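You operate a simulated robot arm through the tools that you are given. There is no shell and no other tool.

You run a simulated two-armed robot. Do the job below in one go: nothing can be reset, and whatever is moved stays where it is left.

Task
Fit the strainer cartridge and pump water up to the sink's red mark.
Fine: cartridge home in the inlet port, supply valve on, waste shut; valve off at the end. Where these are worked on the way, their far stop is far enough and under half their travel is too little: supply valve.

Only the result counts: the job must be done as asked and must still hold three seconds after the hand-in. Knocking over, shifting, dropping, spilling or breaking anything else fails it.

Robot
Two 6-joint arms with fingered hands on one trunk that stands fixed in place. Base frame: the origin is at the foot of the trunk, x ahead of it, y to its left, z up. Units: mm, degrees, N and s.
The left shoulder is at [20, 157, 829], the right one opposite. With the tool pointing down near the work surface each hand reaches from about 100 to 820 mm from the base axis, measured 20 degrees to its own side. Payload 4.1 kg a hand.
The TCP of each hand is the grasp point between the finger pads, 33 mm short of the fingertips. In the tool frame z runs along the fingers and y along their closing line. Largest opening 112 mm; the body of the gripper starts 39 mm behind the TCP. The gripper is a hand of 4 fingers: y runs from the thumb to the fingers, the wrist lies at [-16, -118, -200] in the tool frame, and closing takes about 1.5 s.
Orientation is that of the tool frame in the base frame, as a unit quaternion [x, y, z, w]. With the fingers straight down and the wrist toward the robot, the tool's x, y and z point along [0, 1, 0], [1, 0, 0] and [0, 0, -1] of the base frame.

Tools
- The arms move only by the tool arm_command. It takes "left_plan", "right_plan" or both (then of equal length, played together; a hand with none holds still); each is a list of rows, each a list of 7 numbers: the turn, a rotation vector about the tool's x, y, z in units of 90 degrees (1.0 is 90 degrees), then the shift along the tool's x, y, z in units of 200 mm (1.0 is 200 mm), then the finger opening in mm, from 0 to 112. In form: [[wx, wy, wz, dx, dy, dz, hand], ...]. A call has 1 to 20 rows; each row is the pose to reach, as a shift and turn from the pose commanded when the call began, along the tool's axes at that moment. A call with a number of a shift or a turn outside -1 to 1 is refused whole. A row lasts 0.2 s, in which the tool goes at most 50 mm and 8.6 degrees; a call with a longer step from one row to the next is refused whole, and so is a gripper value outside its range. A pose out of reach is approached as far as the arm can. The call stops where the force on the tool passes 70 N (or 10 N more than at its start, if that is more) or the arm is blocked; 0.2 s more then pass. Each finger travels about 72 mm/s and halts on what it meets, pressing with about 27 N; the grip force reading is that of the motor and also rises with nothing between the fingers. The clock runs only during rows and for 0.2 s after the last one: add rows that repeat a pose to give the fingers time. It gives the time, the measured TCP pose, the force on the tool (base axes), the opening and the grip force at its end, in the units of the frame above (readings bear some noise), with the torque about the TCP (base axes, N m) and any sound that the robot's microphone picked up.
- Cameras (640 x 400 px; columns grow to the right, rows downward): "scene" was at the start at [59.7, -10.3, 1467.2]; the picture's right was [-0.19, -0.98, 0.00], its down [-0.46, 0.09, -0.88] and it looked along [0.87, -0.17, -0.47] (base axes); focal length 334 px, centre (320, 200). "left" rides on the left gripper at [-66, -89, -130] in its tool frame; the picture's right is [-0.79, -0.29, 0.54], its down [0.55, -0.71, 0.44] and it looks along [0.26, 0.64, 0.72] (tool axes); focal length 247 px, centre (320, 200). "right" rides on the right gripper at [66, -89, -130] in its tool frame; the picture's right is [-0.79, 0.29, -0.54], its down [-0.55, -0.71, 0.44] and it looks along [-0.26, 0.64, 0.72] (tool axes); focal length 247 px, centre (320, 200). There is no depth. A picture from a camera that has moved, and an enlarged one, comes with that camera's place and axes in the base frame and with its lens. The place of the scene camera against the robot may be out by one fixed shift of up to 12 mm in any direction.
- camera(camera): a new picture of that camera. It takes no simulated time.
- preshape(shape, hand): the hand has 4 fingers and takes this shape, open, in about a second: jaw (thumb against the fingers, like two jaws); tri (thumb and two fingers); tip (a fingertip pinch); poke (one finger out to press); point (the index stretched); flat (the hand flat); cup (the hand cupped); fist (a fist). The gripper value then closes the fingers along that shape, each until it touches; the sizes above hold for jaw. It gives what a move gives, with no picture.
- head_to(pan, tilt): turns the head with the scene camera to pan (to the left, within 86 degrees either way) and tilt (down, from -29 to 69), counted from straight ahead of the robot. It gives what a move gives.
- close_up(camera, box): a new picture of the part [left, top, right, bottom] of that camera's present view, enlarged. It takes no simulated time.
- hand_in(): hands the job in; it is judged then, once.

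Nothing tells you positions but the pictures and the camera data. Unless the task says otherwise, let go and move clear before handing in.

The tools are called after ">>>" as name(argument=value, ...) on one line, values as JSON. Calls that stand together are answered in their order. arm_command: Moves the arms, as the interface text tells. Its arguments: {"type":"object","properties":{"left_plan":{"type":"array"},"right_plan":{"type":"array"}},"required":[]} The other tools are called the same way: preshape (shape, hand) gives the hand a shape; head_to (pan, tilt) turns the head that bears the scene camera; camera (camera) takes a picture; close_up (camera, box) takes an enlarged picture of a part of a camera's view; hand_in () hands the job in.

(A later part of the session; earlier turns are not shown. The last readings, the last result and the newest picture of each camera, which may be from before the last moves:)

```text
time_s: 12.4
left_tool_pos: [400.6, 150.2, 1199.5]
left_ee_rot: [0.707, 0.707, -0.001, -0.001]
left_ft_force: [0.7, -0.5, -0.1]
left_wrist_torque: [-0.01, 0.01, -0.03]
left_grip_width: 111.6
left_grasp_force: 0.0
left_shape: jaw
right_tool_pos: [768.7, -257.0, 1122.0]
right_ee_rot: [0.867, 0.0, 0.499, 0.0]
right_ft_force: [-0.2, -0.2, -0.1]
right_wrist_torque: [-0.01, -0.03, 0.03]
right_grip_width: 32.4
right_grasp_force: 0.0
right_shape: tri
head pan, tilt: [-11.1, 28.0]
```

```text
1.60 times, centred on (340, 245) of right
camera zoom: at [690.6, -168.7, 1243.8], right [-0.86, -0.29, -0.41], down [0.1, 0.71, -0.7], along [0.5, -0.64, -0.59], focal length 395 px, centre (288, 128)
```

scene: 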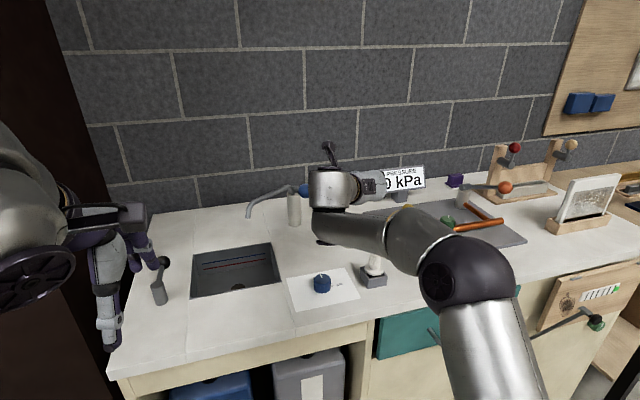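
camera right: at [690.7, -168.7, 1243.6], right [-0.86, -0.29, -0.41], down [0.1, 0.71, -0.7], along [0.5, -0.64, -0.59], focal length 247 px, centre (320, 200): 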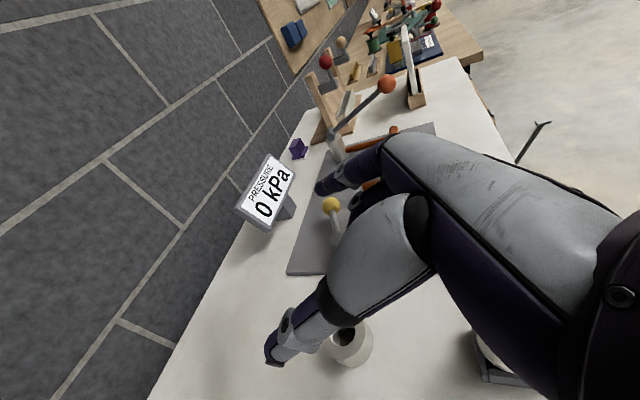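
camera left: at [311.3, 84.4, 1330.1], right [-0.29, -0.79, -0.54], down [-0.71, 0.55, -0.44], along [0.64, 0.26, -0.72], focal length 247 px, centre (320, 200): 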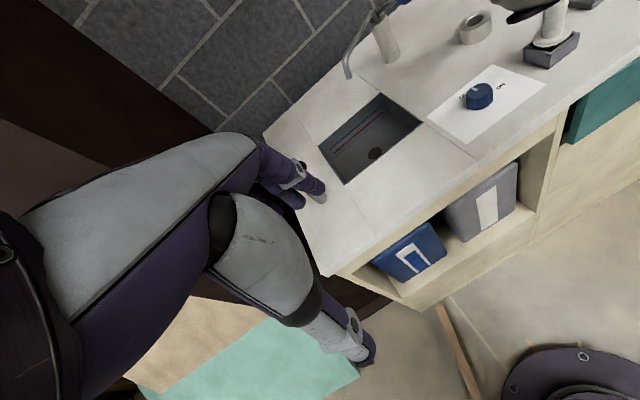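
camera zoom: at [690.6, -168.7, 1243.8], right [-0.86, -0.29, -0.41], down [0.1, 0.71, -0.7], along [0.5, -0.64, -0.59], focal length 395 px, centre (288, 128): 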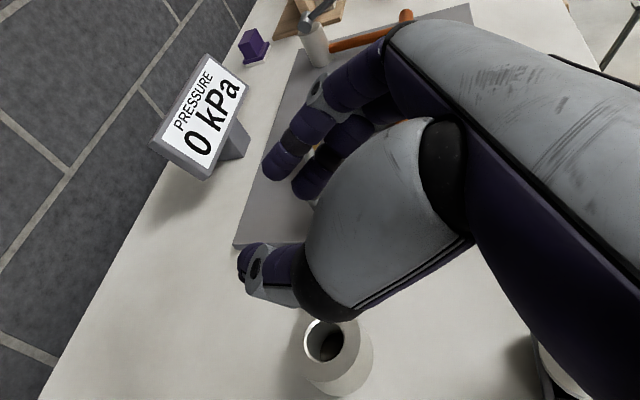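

"Tri" gives two fingers at about ±12 mm with the thumb centred, which suits the handle. To keep the wrist off the blue knob I'll turn to a 45° azimuth with a 50° tilt and go above the cartridge.

>>> arm_command(right_plan=[[0.059, -0.015, -0.041, -0.064, 0.011, -0.051, 70], [0.117, -0.03, -0.082, -0.128, 0.021, -0.102, 70], [0.176, -0.045, -0.123, -0.192, 0.032, -0.153, 70], [0.234, -0.06, -0.164, -0.257, 0.043, -0.204, 70], [0.293, -0.075, -0.205, -0.321, 0.054, -0.255, 70], [0.351, -0.09, -0.246, -0.385, 0.064, -0.306, 70], [0.41, -0.105, -0.287, -0.449, 0.075, -0.357, 70], [0.41, -0.105, -0.287, -0.449, 0.075, -0.357, 70]])

>>> camera(camera="right")

>>> camera(camera="scene")

>>> camera(camera="left")

```text
time_s: 14.2
left_tool_pos: [401.3, 148.7, 1200.5]
left_ee_rot: [0.707, 0.707, 0.0, 0.001]
left_ft_force: [-0.4, -0.1, 0.8]
left_wrist_torque: [0.01, 0.0, -0.03]
left_grip_width: 111.8
left_grasp_force: 0.1
left_shape: jaw
right_tool_pos: [671.1, -270.1, 1092.5]
right_ee_rot: [0.84, 0.347, 0.385, -0.162]
right_ft_force: [-0.9, 0.4, 0.4]
right_wrist_torque: [0.04, -0.01, 0.03]
right_grip_width: 69.8
right_grasp_force: 0.0
right_shape: tri
right hand out of reach, approached as far as the arm can: row 1, 2, 3, 4, 5, 6, 7, 8
head pan, tilt: [-11.1, 28.0]
```

```text
taken
camera right: at [569.2, -249.1, 1226.9], right [-0.45, -0.86, -0.25], down [-0.53, 0.48, -0.7], along [0.72, -0.18, -0.67], focal length 247 px, centre (320, 200)
```

right: 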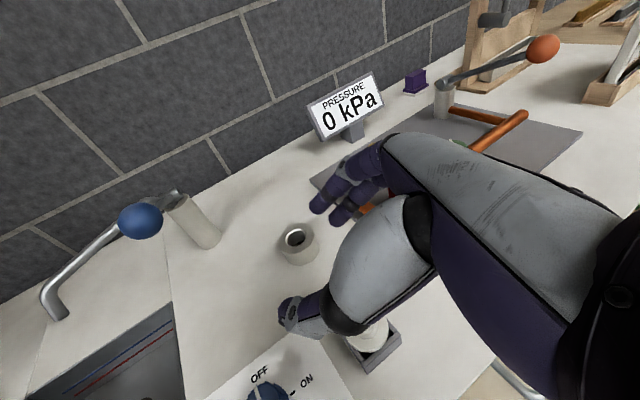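

```text
taken
```

scene: 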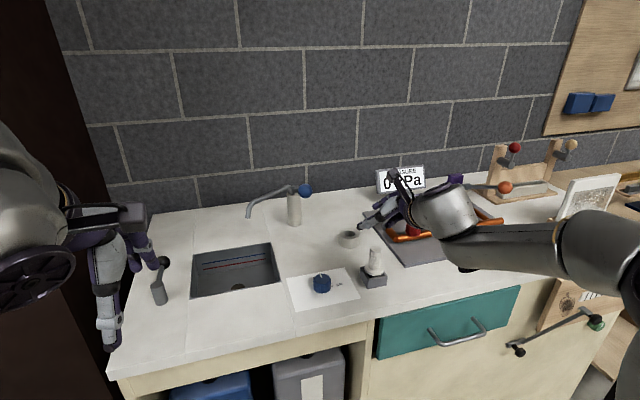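

```text
taken
camera left: at [311.5, 84.1, 1330.1], right [-0.29, -0.79, -0.54], down [-0.71, 0.55, -0.44], along [0.64, 0.26, -0.72], focal length 247 px, centre (320, 200)
```

left: 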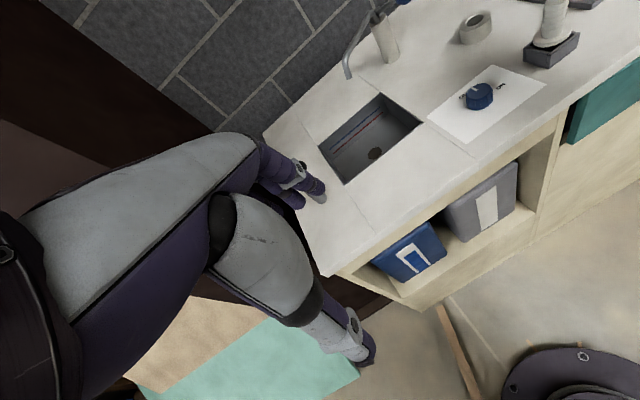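

The new orientation was reached at (671,-270,1092), again limited on the near side. I'll descend toward the cartridge, stopping above it, to see if the lower pose is reachable.

>>> arm_command(right_plan=[[0, 0, 0, -0.087, -0.008, 0.058, 70], [0, 0, 0, -0.174, -0.015, 0.115, 70], [0, 0, 0, -0.261, -0.023, 0.173, 70], [0, 0, 0, -0.261, -0.023, 0.173, 70]])

>>> camera(camera="scene")

>>> close_up(camera="left", box=[440, 0, 640, 125])

```text
time_s: 15.2
left_tool_pos: [399.9, 149.9, 1199.8]
left_ee_rot: [0.707, 0.707, -0.001, 0.0]
left_ft_force: [0.5, 0.7, 0.4]
left_wrist_torque: [-0.01, -0.01, 0.04]
left_grip_width: 111.6
left_grasp_force: 0.0
left_shape: jaw
right_tool_pos: [667.9, -327.1, 1060.7]
right_ee_rot: [0.852, 0.345, 0.347, -0.185]
right_ft_force: [0.0, -0.1, 0.7]
right_wrist_torque: [-0.01, -0.01, 0.0]
right_grip_width: 69.8
right_grasp_force: 0.2
right_shape: tri
right hand out of reach, approached as far as the arm can: row 1, 2, 3
head pan, tilt: [-11.1, 28.0]
```

```text
taken
```

scene: 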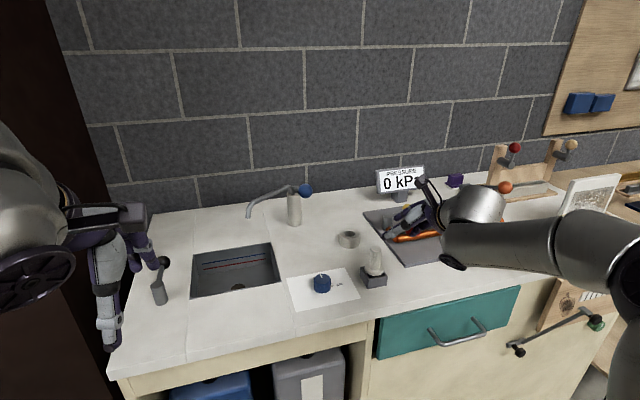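

```text
3.20 times, centred on (540, 62) of left
camera zoom: at [311.5, 84.4, 1330.1], right [-0.29, -0.79, -0.54], down [-0.71, 0.55, -0.44], along [0.64, 0.26, -0.72], focal length 790 px, centre (-384, 640)
```

zoom: 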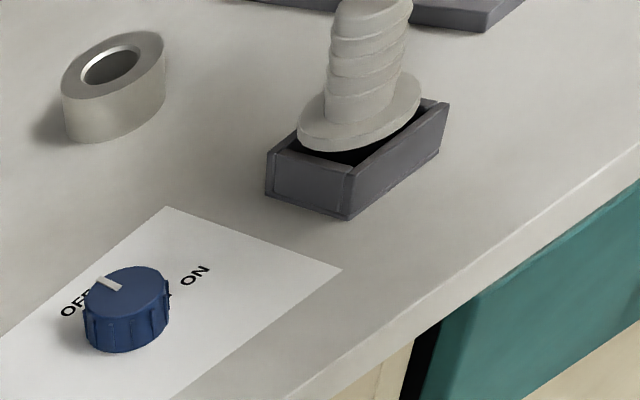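

The arm drifted sideways to (668,-327,1061) while trying to reach, so I must be careful here. I'll hold still for a moment to see where it settles.

>>> arm_command(right_plan=[[0, 0, 0, 0, 0, 0, 70], [0, 0, 0, 0, 0, 0, 70]])

```text
time_s: 15.8
left_tool_pos: [401.3, 149.8, 1200.0]
left_ee_rot: [0.707, 0.707, 0.0, 0.0]
left_ft_force: [0.2, 1.7, -1.2]
left_wrist_torque: [0.0, 0.0, 0.03]
left_grip_width: 111.6
left_grasp_force: 0.1
left_shape: jaw
right_tool_pos: [666.8, -327.9, 1061.3]
right_ee_rot: [0.852, 0.346, 0.347, -0.185]
right_ft_force: [0.2, -0.5, -0.1]
right_wrist_torque: [0.0, -0.02, -0.02]
right_grip_width: 70.1
right_grasp_force: 0.1
right_shape: tri
head pan, tilt: [-11.1, 28.0]
```

The arm is stationary but stuck at a joint limit. I'll turn the head to look at the right arm's build so I can choose an orientation it can actually take.

>>> head_to(pan=-50, tilt=30)

>>> camera(camera="scene")

```text
time_s: 16.9
left_tool_pos: [400.9, 150.2, 1200.7]
left_ee_rot: [0.707, 0.707, 0.0, 0.0]
left_ft_force: [0.4, 0.1, 0.1]
left_wrist_torque: [-0.02, 0.01, -0.01]
left_grip_width: 111.8
left_grasp_force: 0.0
left_shape: jaw
right_tool_pos: [667.1, -328.8, 1061.9]
right_ee_rot: [0.852, 0.345, 0.348, -0.185]
right_ft_force: [0.0, 0.3, 0.1]
right_wrist_torque: [-0.03, -0.03, -0.03]
right_grip_width: 69.8
right_grasp_force: 0.0
right_shape: tri
head pan, tilt: [-50.0, 30.0]
```

```text
taken
```

scene: 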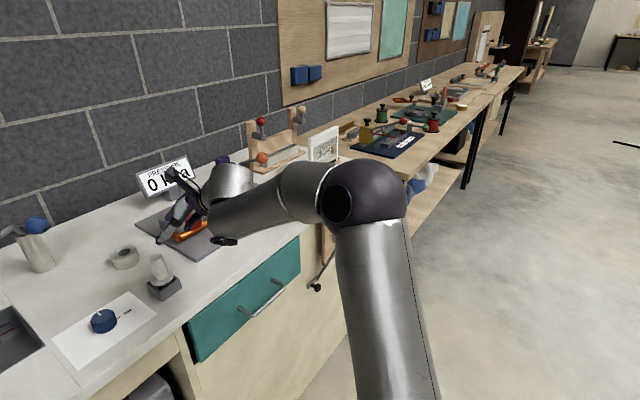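

The elbow sits far out to the right, so the hand should approach from the right with the fingers pointing left rather than with the palm turned in. I'll rotate to that orientation (fingers left and 30° down) above the cartridge.

>>> arm_command(right_plan=[[0.061, 0.021, -0.055, 0.035, -0.019, 0.005, 70], [0.121, 0.042, -0.11, 0.07, -0.038, 0.009, 70], [0.182, 0.064, -0.166, 0.105, -0.057, 0.014, 70], [0.243, 0.085, -0.221, 0.139, -0.075, 0.018, 70], [0.303, 0.106, -0.276, 0.174, -0.094, 0.023, 70], [0.364, 0.127, -0.331, 0.209, -0.113, 0.027, 70], [0.364, 0.127, -0.331, 0.209, -0.113, 0.027, 70]])

>>> camera(camera="scene")

>>> camera(camera="right")

```text
time_s: 18.4
left_tool_pos: [399.7, 149.5, 1200.0]
left_ee_rot: [0.707, 0.707, 0.0, 0.0]
left_ft_force: [-0.6, 0.0, 0.2]
left_wrist_torque: [0.02, 0.01, 0.0]
left_grip_width: 111.6
left_grasp_force: 0.0
left_shape: jaw
right_tool_pos: [660.3, -235.4, 1047.8]
right_ee_rot: [0.6, 0.625, 0.386, -0.317]
right_ft_force: [-0.4, -0.1, 0.2]
right_wrist_torque: [0.02, -0.04, -0.02]
right_grip_width: 69.9
right_grasp_force: 0.1
right_shape: tri
right hand out of reach, approached as far as the arm can: row 1
head pan, tilt: [-50.0, 30.0]
```

```text
taken
```

scene: 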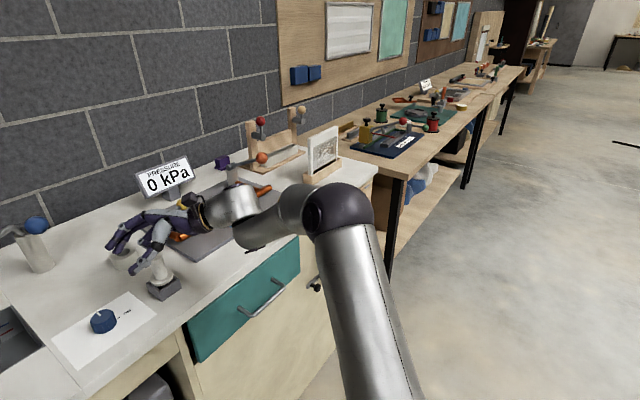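

```text
taken
camera right: at [559.0, -312.9, 1158.9], right [0.31, -0.87, -0.38], down [-0.63, 0.11, -0.77], along [0.71, 0.48, -0.52], focal length 247 px, centre (320, 200)
```

right: 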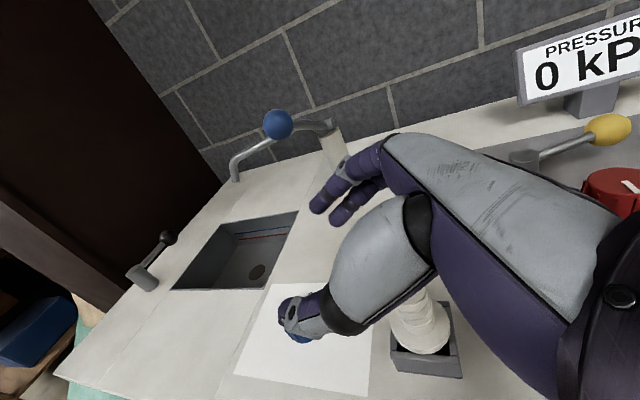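

Now the arm is happy with the hand at (660,-235,1048), fingers pointing left, and the cartridge visible below. I'll take close-ups to fix the cartridge position accurately.

>>> close_up(camera="right", box=[360, 260, 500, 390])

>>> close_up(camera="left", box=[440, 0, 640, 125])

>>> close_up(camera="scene", box=[80, 170, 300, 320])

```text
3.08 times, centred on (430, 325) of right
camera zoom: at [559.0, -312.9, 1158.9], right [0.31, -0.87, -0.38], down [-0.63, 0.11, -0.77], along [0.71, 0.48, -0.52], focal length 760 px, centre (-18, -185)
```

zoom: 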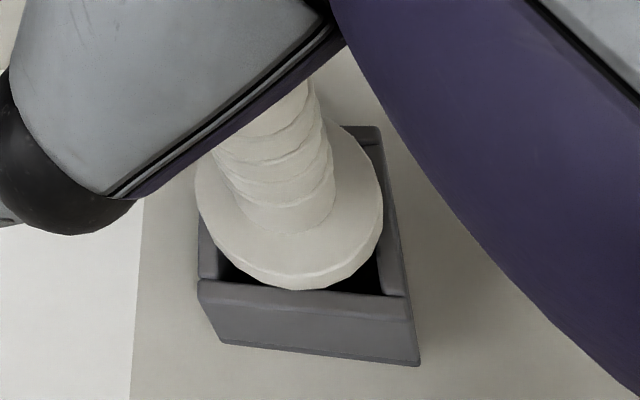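

```text
3.20 times, centred on (540, 62) of left
camera zoom: at [311.4, 84.4, 1330.1], right [-0.29, -0.79, -0.54], down [-0.71, 0.55, -0.44], along [0.64, 0.26, -0.72], focal length 790 px, centre (-384, 640)
```

zoom: 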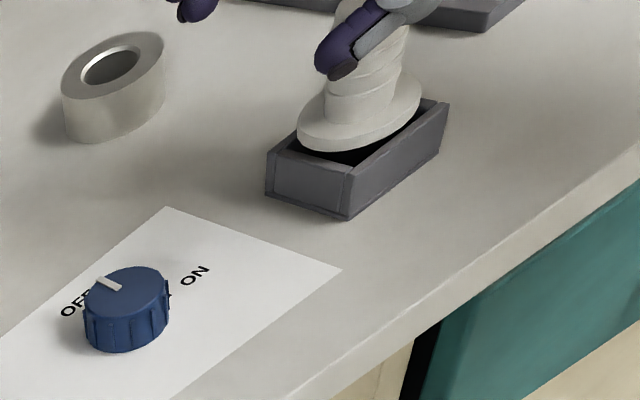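

```text
2.67 times, centred on (190, 245) of scene
camera zoom: at [28.3, -62.0, 1464.0], right [-0.77, -0.64, 0.0], down [-0.32, 0.38, -0.87], along [0.56, -0.66, -0.5], focal length 889 px, centre (667, 80)
```

zoom: 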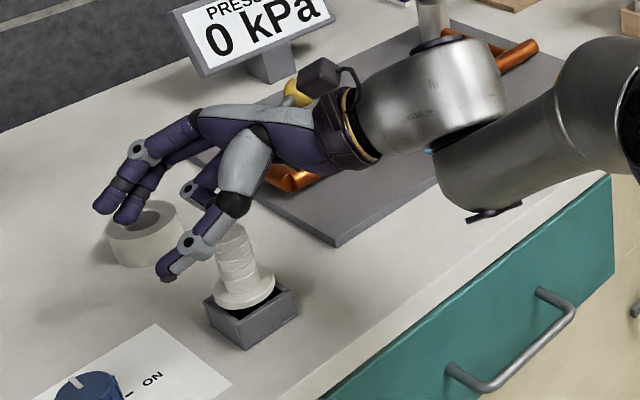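

The scene camera now shows the hand and cartridge well: cartridge at about (667,-275) with flange top 943 and handle top 994. I'll straighten the hand (50° tilt) and centre it above the handle.

>>> arm_command(right_plan=[[0.0156, -0.036, 0.0156, -0.031, 0.013, -0.058, 70], [0.0313, -0.0719, 0.0311, -0.062, 0.025, -0.117, 70], [0.0469, -0.1079, 0.0467, -0.093, 0.038, -0.175, 70], [0.0469, -0.1079, 0.0467, -0.093, 0.038, -0.175, 70]])

>>> close_up(camera="scene", box=[80, 170, 300, 320])

>>> camera(camera="right")

>>> close_up(camera="left", box=[480, 0, 640, 100])

```text
time_s: 19.4
left_tool_pos: [400.6, 148.9, 1199.7]
left_ee_rot: [0.707, 0.707, 0.0, 0.0]
left_ft_force: [0.4, -0.3, -0.3]
left_wrist_torque: [0.01, -0.02, 0.03]
left_grip_width: 111.5
left_grasp_force: 0.1
left_shape: jaw
right_tool_pos: [668.3, -274.6, 1049.2]
right_ee_rot: [0.642, 0.641, 0.297, -0.298]
right_ft_force: [0.1, 0.3, 0.1]
right_wrist_torque: [-0.05, 0.0, -0.01]
right_grip_width: 69.8
right_grasp_force: 0.1
right_shape: tri
head pan, tilt: [-50.0, 30.0]
```

```text
2.67 times, centred on (190, 245) of scene
camera zoom: at [28.3, -62.0, 1464.0], right [-0.77, -0.64, 0.0], down [-0.32, 0.38, -0.87], along [0.56, -0.66, -0.5], focal length 889 px, centre (667, 80)
```

zoom: 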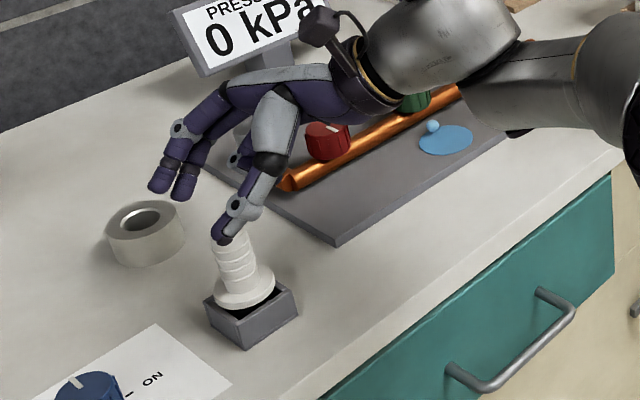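

```text
taken
camera right: at [579.7, -333.3, 1181.9], right [0.29, -0.92, -0.26], down [-0.71, -0.02, -0.7], along [0.64, 0.39, -0.66], focal length 247 px, centre (320, 200)
```

right: 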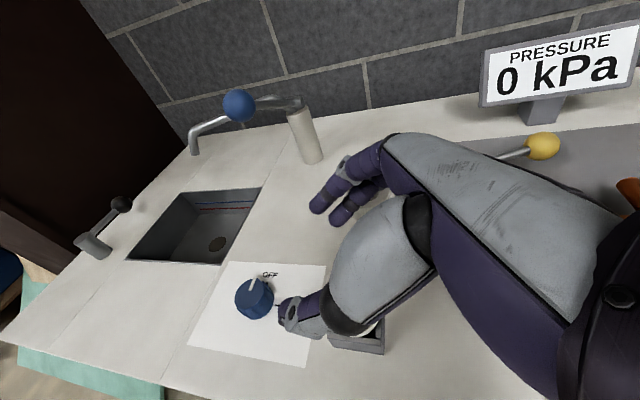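

```text
4.00 times, centred on (560, 50) of left
camera zoom: at [311.5, 84.4, 1330.1], right [-0.29, -0.79, -0.54], down [-0.71, 0.55, -0.44], along [0.64, 0.26, -0.72], focal length 988 px, centre (-640, 800)
```

zoom: 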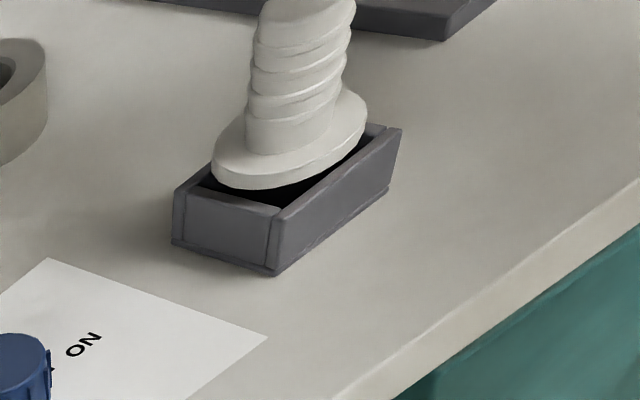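

The right hand is exactly above the handle at (668,-275,1049). I'll bring the left hand over as an inspection camera, giving a side view of the cartridge and ring.

>>> arm_command(left_plan=[[0, 0, 0.083, -0.119, 0.081, 0.044, 112], [0, 0, 0.167, -0.238, 0.163, 0.088, 112], [0, 0, 0.25, -0.356, 0.244, 0.131, 112], [0, 0, 0.333, -0.475, 0.325, 0.175, 112], [0, 0, 0.417, -0.594, 0.406, 0.219, 112], [0, 0, 0.5, -0.713, 0.488, 0.263, 112], [0, 0, 0.583, -0.831, 0.569, 0.306, 112], [0, 0, 0.667, -0.95, 0.65, 0.35, 112], [0, 0, 0.667, -0.95, 0.65, 0.35, 112]])

>>> camera(camera="left")

>>> camera(camera="scene")

```text
time_s: 21.4
left_tool_pos: [531.8, -41.1, 1129.1]
left_ee_rot: [0.966, 0.258, 0.001, 0.0]
left_ft_force: [-0.2, -0.6, -0.1]
left_wrist_torque: [0.0, 0.0, 0.01]
left_grip_width: 111.7
left_grasp_force: 0.1
left_shape: jaw
right_tool_pos: [667.1, -274.7, 1048.9]
right_ee_rot: [0.641, 0.641, 0.298, -0.3]
right_ft_force: [-0.3, 0.2, 0.4]
right_wrist_torque: [-0.01, -0.03, 0.02]
right_grip_width: 69.8
right_grasp_force: 0.0
right_shape: tri
head pan, tilt: [-50.0, 30.0]
```

```text
taken
camera left: at [430.4, 3.8, 1259.4], right [-0.83, -0.15, -0.54], down [0.12, 0.89, -0.44], along [0.54, -0.43, -0.72], focal length 247 px, centre (320, 200)
```

left: 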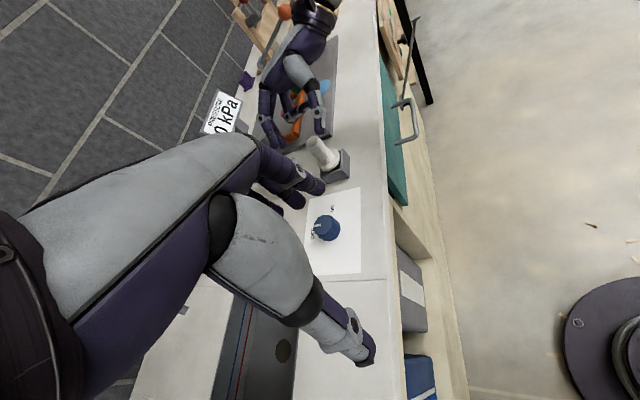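

```text
taken
```

scene: 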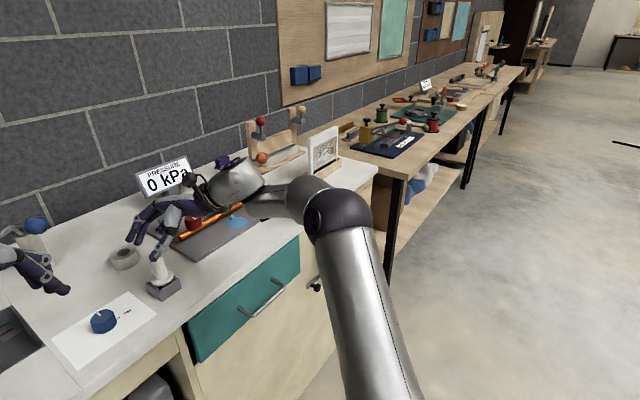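

The left camera now sees the right hand poised over the cartridge. I'll zoom in to check alignment.

>>> close_up(camera="left", box=[240, 30, 380, 200])

>>> close_up(camera="scene", box=[90, 190, 230, 310])

```text
2.35 times, centred on (310, 115) of left
camera zoom: at [430.4, 3.8, 1259.4], right [-0.83, -0.15, -0.54], down [0.12, 0.89, -0.44], along [0.54, -0.43, -0.72], focal length 581 px, centre (344, 400)
```

zoom: 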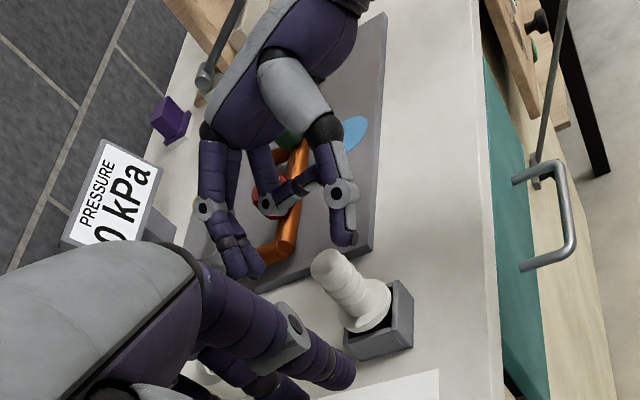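

```text
3.33 times, centred on (160, 250) of scene
camera zoom: at [28.2, -61.9, 1464.0], right [-0.77, -0.64, 0.0], down [-0.32, 0.38, -0.87], along [0.56, -0.66, -0.5], focal length 1112 px, centre (853, 33)
```

zoom: 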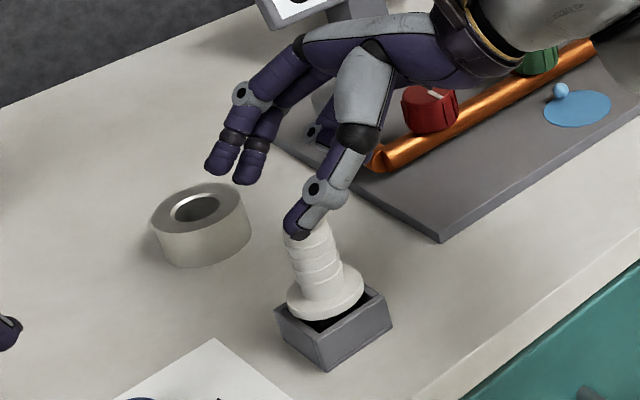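

The predicted projections match the picture within a pixel or two, so the position is sound. I'll descend to z≈984 with the fingers open and look again before closing.

>>> arm_command(right_plan=[[0, 0, 0, -0.062, 0, 0.052, 70], [0, 0, 0, -0.125, 0, 0.105, 70], [0, 0, 0, -0.187, 0, 0.157, 70], [0, 0, 0, -0.249, 0, 0.209, 70], [0, 0, 0, -0.249, 0, 0.209, 70]])

>>> close_up(camera="left", box=[270, 70, 380, 200])

>>> close_up(camera="scene", box=[90, 190, 230, 310])

```text
time_s: 22.6
left_tool_pos: [532.0, -39.8, 1130.8]
left_ee_rot: [0.966, 0.259, 0.0, -0.001]
left_ft_force: [-0.5, -0.3, 0.3]
left_wrist_torque: [0.0, 0.01, 0.0]
left_grip_width: 111.7
left_grasp_force: 0.0
left_shape: jaw
right_tool_pos: [665.8, -274.2, 982.3]
right_ee_rot: [0.641, 0.641, 0.298, -0.298]
right_ft_force: [0.8, 0.7, -0.8]
right_wrist_torque: [-0.03, 0.03, 0.01]
right_grip_width: 69.9
right_grasp_force: 0.0
right_shape: tri
head pan, tilt: [-50.0, 30.0]
```

```text
3.08 times, centred on (325, 135) of left
camera zoom: at [430.3, 3.7, 1259.4], right [-0.83, -0.15, -0.54], down [0.12, 0.89, -0.44], along [0.54, -0.43, -0.72], focal length 760 px, centre (305, 400)
```

zoom: 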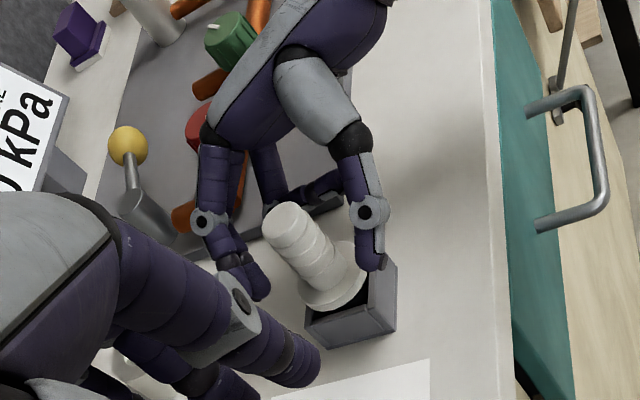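

```text
3.33 times, centred on (160, 250) of scene
camera zoom: at [28.3, -62.0, 1464.0], right [-0.77, -0.64, 0.0], down [-0.32, 0.38, -0.87], along [0.56, -0.66, -0.5], focal length 1112 px, centre (853, 33)
```

zoom: 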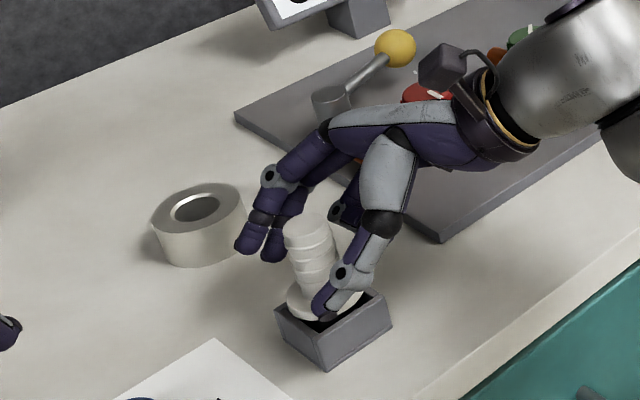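

The handle is between thumb and fingers with no contact yet. I'll close the tri grip on it.

>>> arm_command(right_plan=[[0, 0, 0, 0, 0, 0, 55], [0, 0, 0, 0, 0, 0, 42], [0, 0, 0, 0, 0, 0, 34], [0, 0, 0, 0, 0, 0, 28], [0, 0, 0, 0, 0, 0, 22], [0, 0, 0, 0, 0, 0, 16], [0, 0, 0, 0, 0, 0, 12], [0, 0, 0, 0, 0, 0, 12]])

>>> close_up(camera="left", box=[270, 70, 380, 200])

>>> close_up(camera="scene", box=[90, 190, 230, 310])

```text
time_s: 24.4
left_tool_pos: [531.4, -40.8, 1130.3]
left_ee_rot: [0.966, 0.259, 0.0, 0.0]
left_ft_force: [-0.5, 0.3, 0.4]
left_wrist_torque: [0.01, 0.01, -0.01]
left_grip_width: 111.5
left_grasp_force: 0.1
left_shape: jaw
right_tool_pos: [665.9, -274.7, 982.7]
right_ee_rot: [0.641, 0.641, 0.298, -0.298]
right_ft_force: [0.0, 0.6, 1.2]
right_wrist_torque: [0.07, -0.07, 0.01]
right_grip_width: 8.2
right_grasp_force: 27.4
right_shape: tri
head pan, tilt: [-50.0, 30.0]
```

```text
3.08 times, centred on (325, 135) of left
camera zoom: at [430.3, 3.8, 1259.4], right [-0.83, -0.15, -0.54], down [0.12, 0.89, -0.44], along [0.54, -0.43, -0.72], focal length 760 px, centre (305, 400)
```

zoom: 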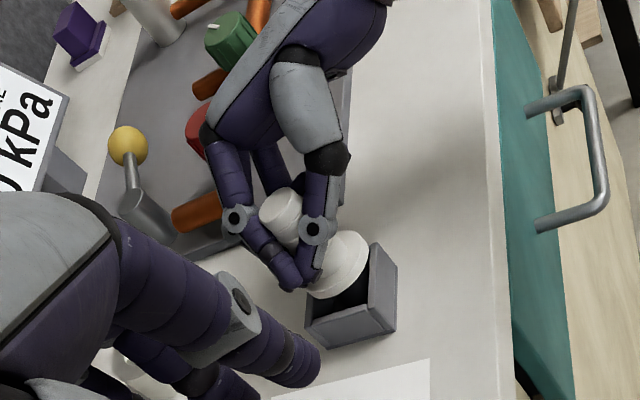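

```text
3.33 times, centred on (160, 250) of scene
camera zoom: at [28.3, -61.9, 1464.0], right [-0.77, -0.64, 0.0], down [-0.32, 0.38, -0.87], along [0.56, -0.66, -0.5], focal length 1112 px, centre (853, 33)
```

zoom: 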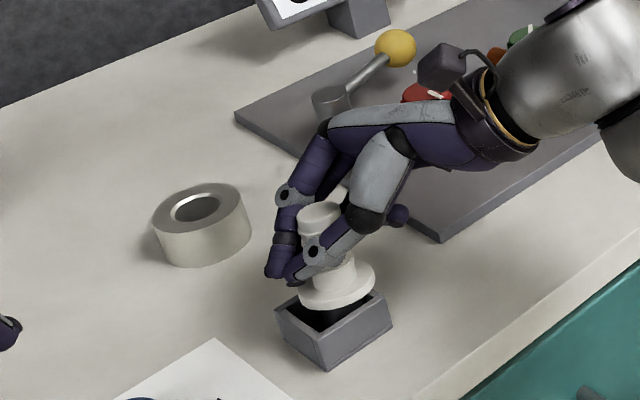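

The grip closed to 8 mm with 27 N, and the cartridge slid about 8 mm toward the palm while staying upright. I'll look closer to judge whether the hold is sound.

>>> close_up(camera="right", box=[250, 220, 430, 380])

>>> close_up(camera="left", box=[300, 115, 360, 190])

>>> close_up(camera="scene", box=[140, 235, 190, 305])

```text
2.50 times, centred on (340, 300) of right
camera zoom: at [578.0, -332.8, 1116.6], right [0.29, -0.92, -0.26], down [-0.71, -0.02, -0.7], along [0.64, 0.39, -0.66], focal length 617 px, centre (270, -50)
```

zoom: 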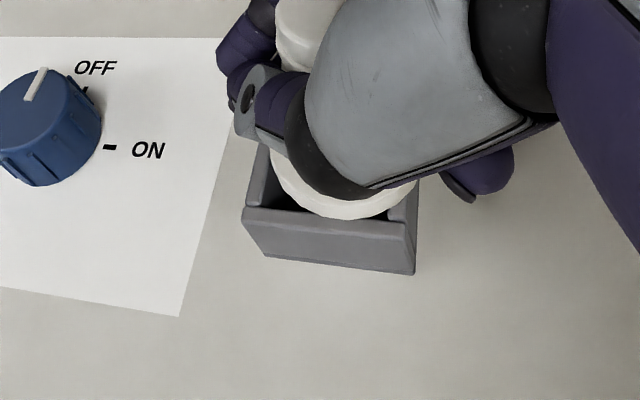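

```text
5.33 times, centred on (330, 152) of left
camera zoom: at [430.3, 3.8, 1259.4], right [-0.83, -0.15, -0.54], down [0.12, 0.89, -0.44], along [0.54, -0.43, -0.72], focal length 1317 px, centre (267, 453)
```

zoom: 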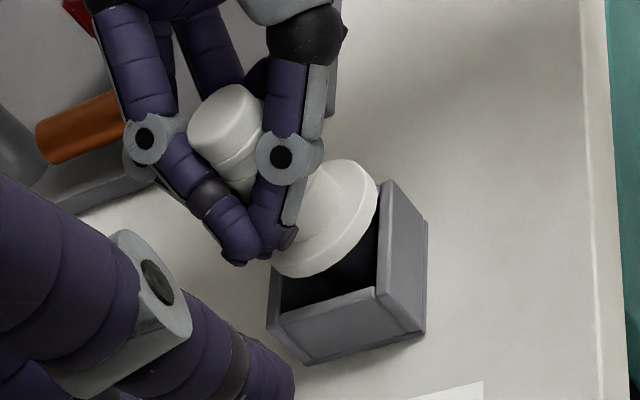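

```text
5.71 times, centred on (165, 270) of scene
camera zoom: at [28.3, -61.9, 1464.0], right [-0.77, -0.64, 0.0], down [-0.32, 0.38, -0.87], along [0.56, -0.66, -0.5], focal length 1906 px, centre (1206, -200)
```

zoom: 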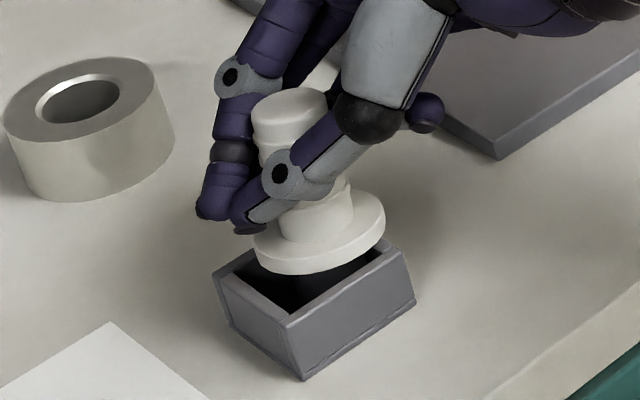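

The fingers form a V in front of the handle, but the cartridge is upright and firmly pinched. I'll test the hold with a 15 mm lift while it is still guarded by the box.

>>> arm_command(right_plan=[[0, 0, 0, 0, 0, 0, 6], [0, 0, 0, 0.019, 0, -0.016, 6], [0, 0, 0, 0.038, 0, -0.032, 6], [0, 0, 0, 0.057, 0, -0.048, 6], [0, 0, 0, 0.057, 0, -0.048, 6]])

>>> close_up(camera="left", box=[300, 115, 360, 190])

>>> close_up(camera="scene", box=[140, 235, 190, 305])

```text
time_s: 25.6
left_tool_pos: [532.6, -40.9, 1129.2]
left_ee_rot: [0.966, 0.259, -0.001, 0.0]
left_ft_force: [-0.4, -0.4, 0.9]
left_wrist_torque: [0.01, -0.02, -0.01]
left_grip_width: 111.7
left_grasp_force: 0.2
left_shape: jaw
right_tool_pos: [666.5, -276.3, 998.2]
right_ee_rot: [0.641, 0.641, 0.299, -0.299]
right_ft_force: [0.1, 0.9, 0.6]
right_wrist_torque: [0.03, -0.03, 0.02]
right_grip_width: 6.0
right_grasp_force: 0.1
right_shape: tri
head pan, tilt: [-50.0, 30.0]
```

```text
5.33 times, centred on (330, 152) of left
camera zoom: at [430.3, 3.7, 1259.4], right [-0.83, -0.15, -0.54], down [0.12, 0.89, -0.44], along [0.54, -0.43, -0.72], focal length 1317 px, centre (267, 453)
```

zoom: 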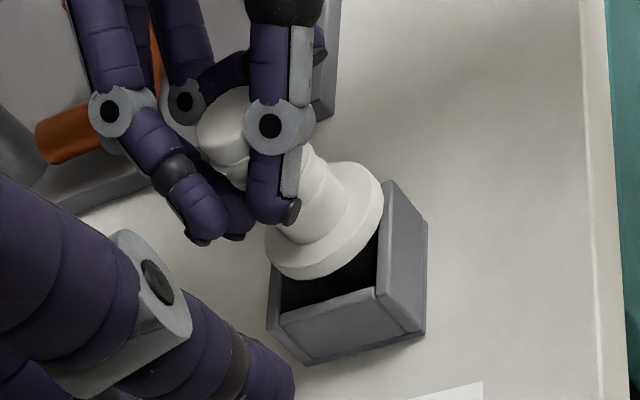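

```text
5.71 times, centred on (165, 270) of scene
camera zoom: at [28.3, -62.0, 1464.0], right [-0.77, -0.64, 0.0], down [-0.32, 0.38, -0.87], along [0.56, -0.66, -0.5], focal length 1906 px, centre (1206, -200)
```

zoom: 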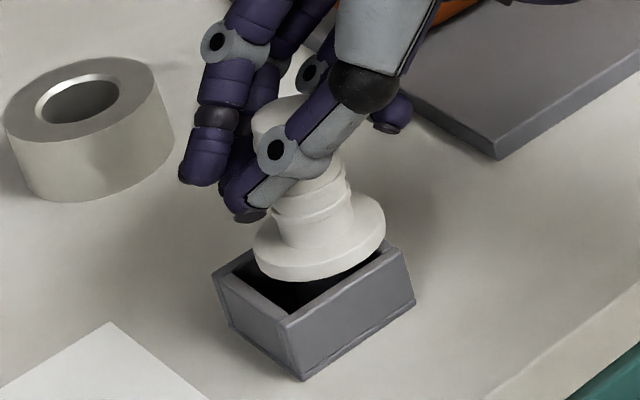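

The lift slipped: in "tri" the curved fingers leave a diamond-shaped gap that does not pinch at the grasp point, and the cartridge stayed standing in its box. I'll open, rise straight up, and study how "jaw" closes.

>>> arm_command(right_plan=[[0, 0, 0, 0, 0, 0, 25], [0, 0, 0, 0, 0, 0, 45], [0, 0, 0, 0, 0, 0, 65], [0, 0, 0, 0, 0, 0, 80], [0, 0, 0, 0, 0, 0, 80], [0, 0, 0, 0.08, 0, -0.067, 80], [0, 0, 0, 0.16, 0, -0.134, 80], [0, 0, 0, 0.24, 0, -0.201, 80], [0, 0, 0, 0.32, 0, -0.268, 80]])

>>> preshape(shape="jaw", hand="right")

>>> arm_command(right_plan=[[0, 0, 0, 0, 0, 0, 90], [0, 0, 0, 0, 0, 0, 70], [0, 0, 0, 0, 0, 0, 50], [0, 0, 0, 0, 0, 0, 30], [0, 0, 0, 0, 0, 0, 28], [0, 0, 0, 0, 0, 0, 28], [0, 0, 0, 0, 0, 0, 28]])

>>> close_up(camera="left", box=[240, 50, 360, 190])

>>> close_up(camera="scene", box=[90, 180, 240, 310])

```text
time_s: 27.6
left_tool_pos: [533.7, -40.2, 1129.2]
left_ee_rot: [0.966, 0.258, 0.0, 0.0]
left_ft_force: [0.8, 0.0, 0.3]
left_wrist_torque: [0.01, -0.02, 0.0]
left_grip_width: 111.7
left_grasp_force: 0.1
left_shape: jaw
right_tool_pos: [666.6, -274.2, 1082.9]
right_ee_rot: [0.641, 0.641, 0.298, -0.299]
right_ft_force: [-0.6, 0.5, -0.1]
right_wrist_torque: [0.0, -0.03, -0.03]
right_grip_width: 79.6
right_grasp_force: 0.0
right_shape: tri
head pan, tilt: [-50.0, 30.0]
```

```text
time_s: 28.6
left_tool_pos: [533.1, -41.3, 1129.6]
left_ee_rot: [0.966, 0.258, 0.0, 0.0]
left_ft_force: [0.8, 0.6, -0.6]
left_wrist_torque: [0.0, 0.0, 0.04]
left_grip_width: 111.4
left_grasp_force: 0.2
left_shape: jaw
right_tool_pos: [665.5, -274.7, 1081.5]
right_ee_rot: [0.641, 0.641, 0.298, -0.299]
right_ft_force: [0.2, -0.1, -0.2]
right_wrist_torque: [-0.01, 0.0, -0.02]
right_grip_width: 112.0
right_grasp_force: 0.1
right_shape: jaw
head pan, tilt: [-50.0, 30.0]
```

```text
time_s: 30.1
left_tool_pos: [531.9, -39.8, 1130.1]
left_ee_rot: [0.966, 0.259, 0.0, 0.001]
left_ft_force: [0.6, 0.2, -0.8]
left_wrist_torque: [0.0, -0.01, -0.01]
left_grip_width: 111.7
left_grasp_force: 0.0
left_shape: jaw
right_tool_pos: [665.7, -274.2, 1080.9]
right_ee_rot: [0.641, 0.641, 0.298, -0.298]
right_ft_force: [0.0, 0.3, 1.4]
right_wrist_torque: [-0.01, 0.0, -0.02]
right_grip_width: 28.4
right_grasp_force: 0.0
right_shape: jaw
head pan, tilt: [-50.0, 30.0]
```

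```text
2.86 times, centred on (300, 120) of left
camera zoom: at [430.3, 3.7, 1259.4], right [-0.83, -0.15, -0.54], down [0.12, 0.89, -0.44], along [0.54, -0.43, -0.72], focal length 706 px, centre (377, 429)
```

zoom: 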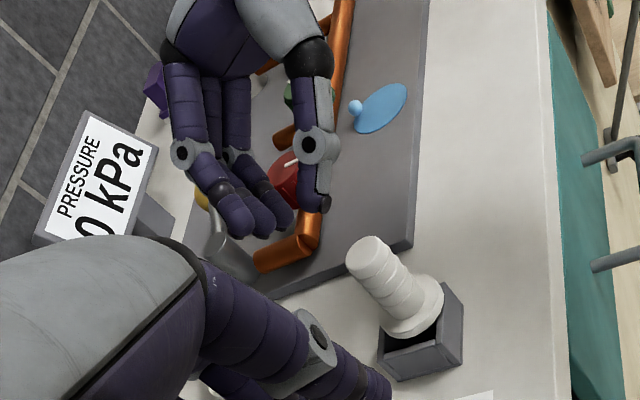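

```text
3.08 times, centred on (165, 245) of scene
camera zoom: at [28.3, -62.0, 1464.0], right [-0.77, -0.64, 0.0], down [-0.32, 0.38, -0.87], along [0.56, -0.66, -0.5], focal length 1026 px, centre (797, 62)
```

zoom: 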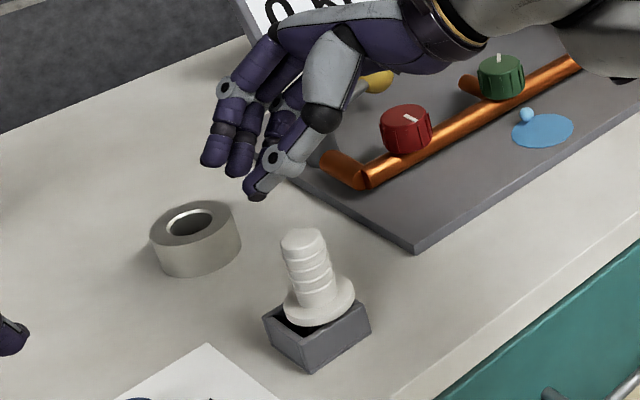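

The cartridge still stands upright in its box. Jaw closing is V-shaped too, so I'll check how the "cup" and "fist" shapes look, since a wrapped grip against the palm may hold better.

>>> preshape(shape="cup", hand="right")

>>> close_up(camera="left", box=[240, 30, 360, 190])

>>> arm_command(right_plan=[[0, 0, 0, 0, 0, 0, 90], [0, 0, 0, 0, 0, 0, 70], [0, 0, 0, 0, 0, 0, 50], [0, 0, 0, 0, 0, 0, 30], [0, 0, 0, 0, 0, 0, 28], [0, 0, 0, 0, 0, 0, 28], [0, 0, 0, 0, 0, 0, 28]])

>>> close_up(camera="left", box=[240, 30, 360, 190])

>>> preshape(shape="fist", hand="right")

>>> close_up(camera="left", box=[240, 30, 360, 190])

```text
time_s: 31.1
left_tool_pos: [531.9, -42.7, 1130.7]
left_ee_rot: [0.966, 0.259, 0.001, 0.0]
left_ft_force: [-0.1, -0.3, 0.4]
left_wrist_torque: [-0.01, -0.02, 0.02]
left_grip_width: 111.7
left_grasp_force: 0.1
left_shape: jaw
right_tool_pos: [667.0, -274.6, 1081.3]
right_ee_rot: [0.641, 0.641, 0.298, -0.299]
right_ft_force: [0.3, 0.2, 0.3]
right_wrist_torque: [0.02, 0.02, 0.03]
right_grip_width: 59.4
right_grasp_force: 0.0
right_shape: cup
head pan, tilt: [-50.0, 30.0]
```

```text
2.50 times, centred on (300, 110) of left
camera zoom: at [430.3, 3.7, 1259.4], right [-0.83, -0.15, -0.54], down [0.12, 0.89, -0.44], along [0.54, -0.43, -0.72], focal length 617 px, centre (370, 425)
```

zoom: 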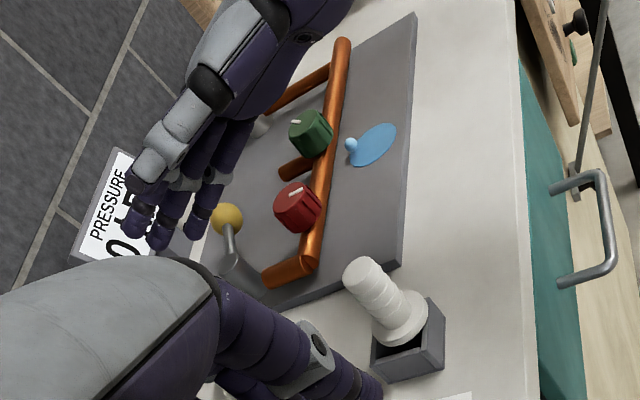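

```text
time_s: 32.6
left_tool_pos: [532.4, -39.8, 1129.7]
left_ee_rot: [0.966, 0.259, -0.001, 0.0]
left_ft_force: [0.5, -0.5, 0.2]
left_wrist_torque: [-0.03, 0.02, -0.03]
left_grip_width: 111.8
left_grasp_force: 0.0
left_shape: jaw
right_tool_pos: [664.2, -273.4, 1082.2]
right_ee_rot: [0.641, 0.641, 0.299, -0.299]
right_ft_force: [-0.5, -0.5, 0.2]
right_wrist_torque: [-0.02, 0.03, 0.02]
right_grip_width: 15.3
right_grasp_force: 0.1
right_shape: cup
head pan, tilt: [-50.0, 30.0]
```

```text
2.50 times, centred on (300, 110) of left
camera zoom: at [430.3, 3.7, 1259.4], right [-0.83, -0.15, -0.54], down [0.12, 0.89, -0.44], along [0.54, -0.43, -0.72], focal length 617 px, centre (370, 425)
```

zoom: 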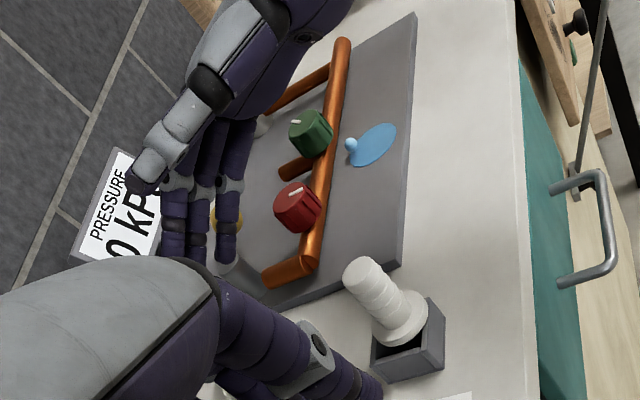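

```text
time_s: 33.5
left_tool_pos: [532.6, -41.1, 1129.3]
left_ee_rot: [0.966, 0.258, 0.0, -0.001]
left_ft_force: [0.0, -0.2, 0.6]
left_wrist_torque: [0.01, 0.0, 0.06]
left_grip_width: 111.9
left_grasp_force: 0.1
left_shape: jaw
right_tool_pos: [664.9, -273.8, 1081.3]
right_ee_rot: [0.64, 0.641, 0.299, -0.299]
right_ft_force: [0.7, 0.5, 0.8]
right_wrist_torque: [0.02, 0.02, 0.01]
right_grip_width: 0.1
right_grasp_force: 0.1
right_shape: fist
head pan, tilt: [-50.0, 30.0]
```

```text
2.50 times, centred on (300, 110) of left
camera zoom: at [430.3, 3.7, 1259.4], right [-0.83, -0.15, -0.54], down [0.12, 0.89, -0.44], along [0.54, -0.43, -0.72], focal length 617 px, centre (370, 425)
```

zoom: 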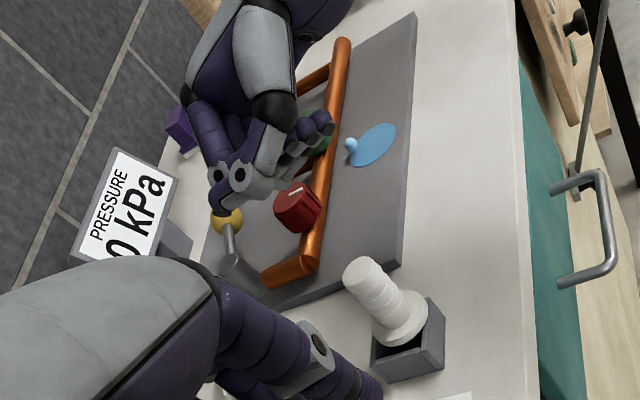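

"Cup" and "fist" don't suit. A near-vertical grip (two fingers and thumb around the handle, hand pitched ~22° forward) would be caged by the flange, so I'll test whether the arm can reach the ring that way.

>>> arm_command(right_plan=[[-0.0328, -0.0704, -0.0043, 0.008, 0.084, 0.009, 0], [-0.0656, -0.1407, -0.0087, 0.015, 0.169, 0.018, 0], [-0.0984, -0.2111, -0.013, 0.023, 0.253, 0.027, 0], [-0.1312, -0.2814, -0.0173, 0.031, 0.338, 0.037, 0], [-0.164, -0.3518, -0.0216, 0.038, 0.422, 0.046, 0], [-0.1968, -0.4221, -0.026, 0.046, 0.506, 0.055, 0], [-0.2296, -0.4925, -0.0303, 0.053, 0.591, 0.064, 0], [-0.2624, -0.5628, -0.0346, 0.061, 0.675, 0.073, 0], [-0.2624, -0.5628, -0.0346, 0.061, 0.675, 0.073, 0]])

>>> camera(camera="scene")

>>> camera(camera="right")

```text
time_s: 35.5
left_tool_pos: [532.4, -39.9, 1130.4]
left_ee_rot: [0.966, 0.258, 0.0, 0.0]
left_ft_force: [0.1, 0.6, 1.0]
left_wrist_torque: [0.02, -0.02, 0.01]
left_grip_width: 112.0
left_grasp_force: 0.1
left_shape: jaw
right_tool_pos: [761.4, -277.9, 1079.7]
right_ee_rot: [0.705, 0.669, 0.223, 0.074]
right_ft_force: [0.3, 0.9, -1.2]
right_wrist_torque: [0.0, -0.02, 0.02]
right_grip_width: 0.2
right_grasp_force: 0.0
right_shape: fist
right hand out of reach, approached as far as the arm can: row 5, 6, 7, 8, 9
head pan, tilt: [-50.0, 30.0]
```

```text
taken
```

scene: 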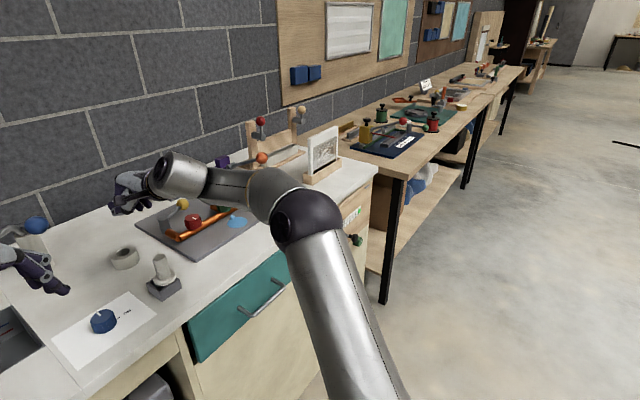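

```text
taken
camera right: at [627.6, -232.3, 1173.1], right [0.04, -0.91, 0.42], down [-0.47, -0.39, -0.79], along [0.88, -0.17, -0.44], focal length 247 px, centre (320, 200)
```

right: 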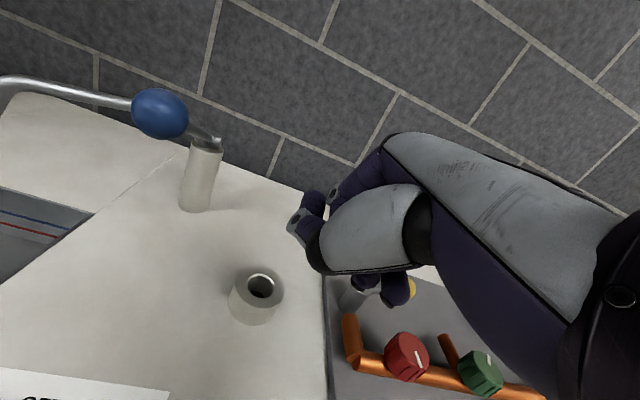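

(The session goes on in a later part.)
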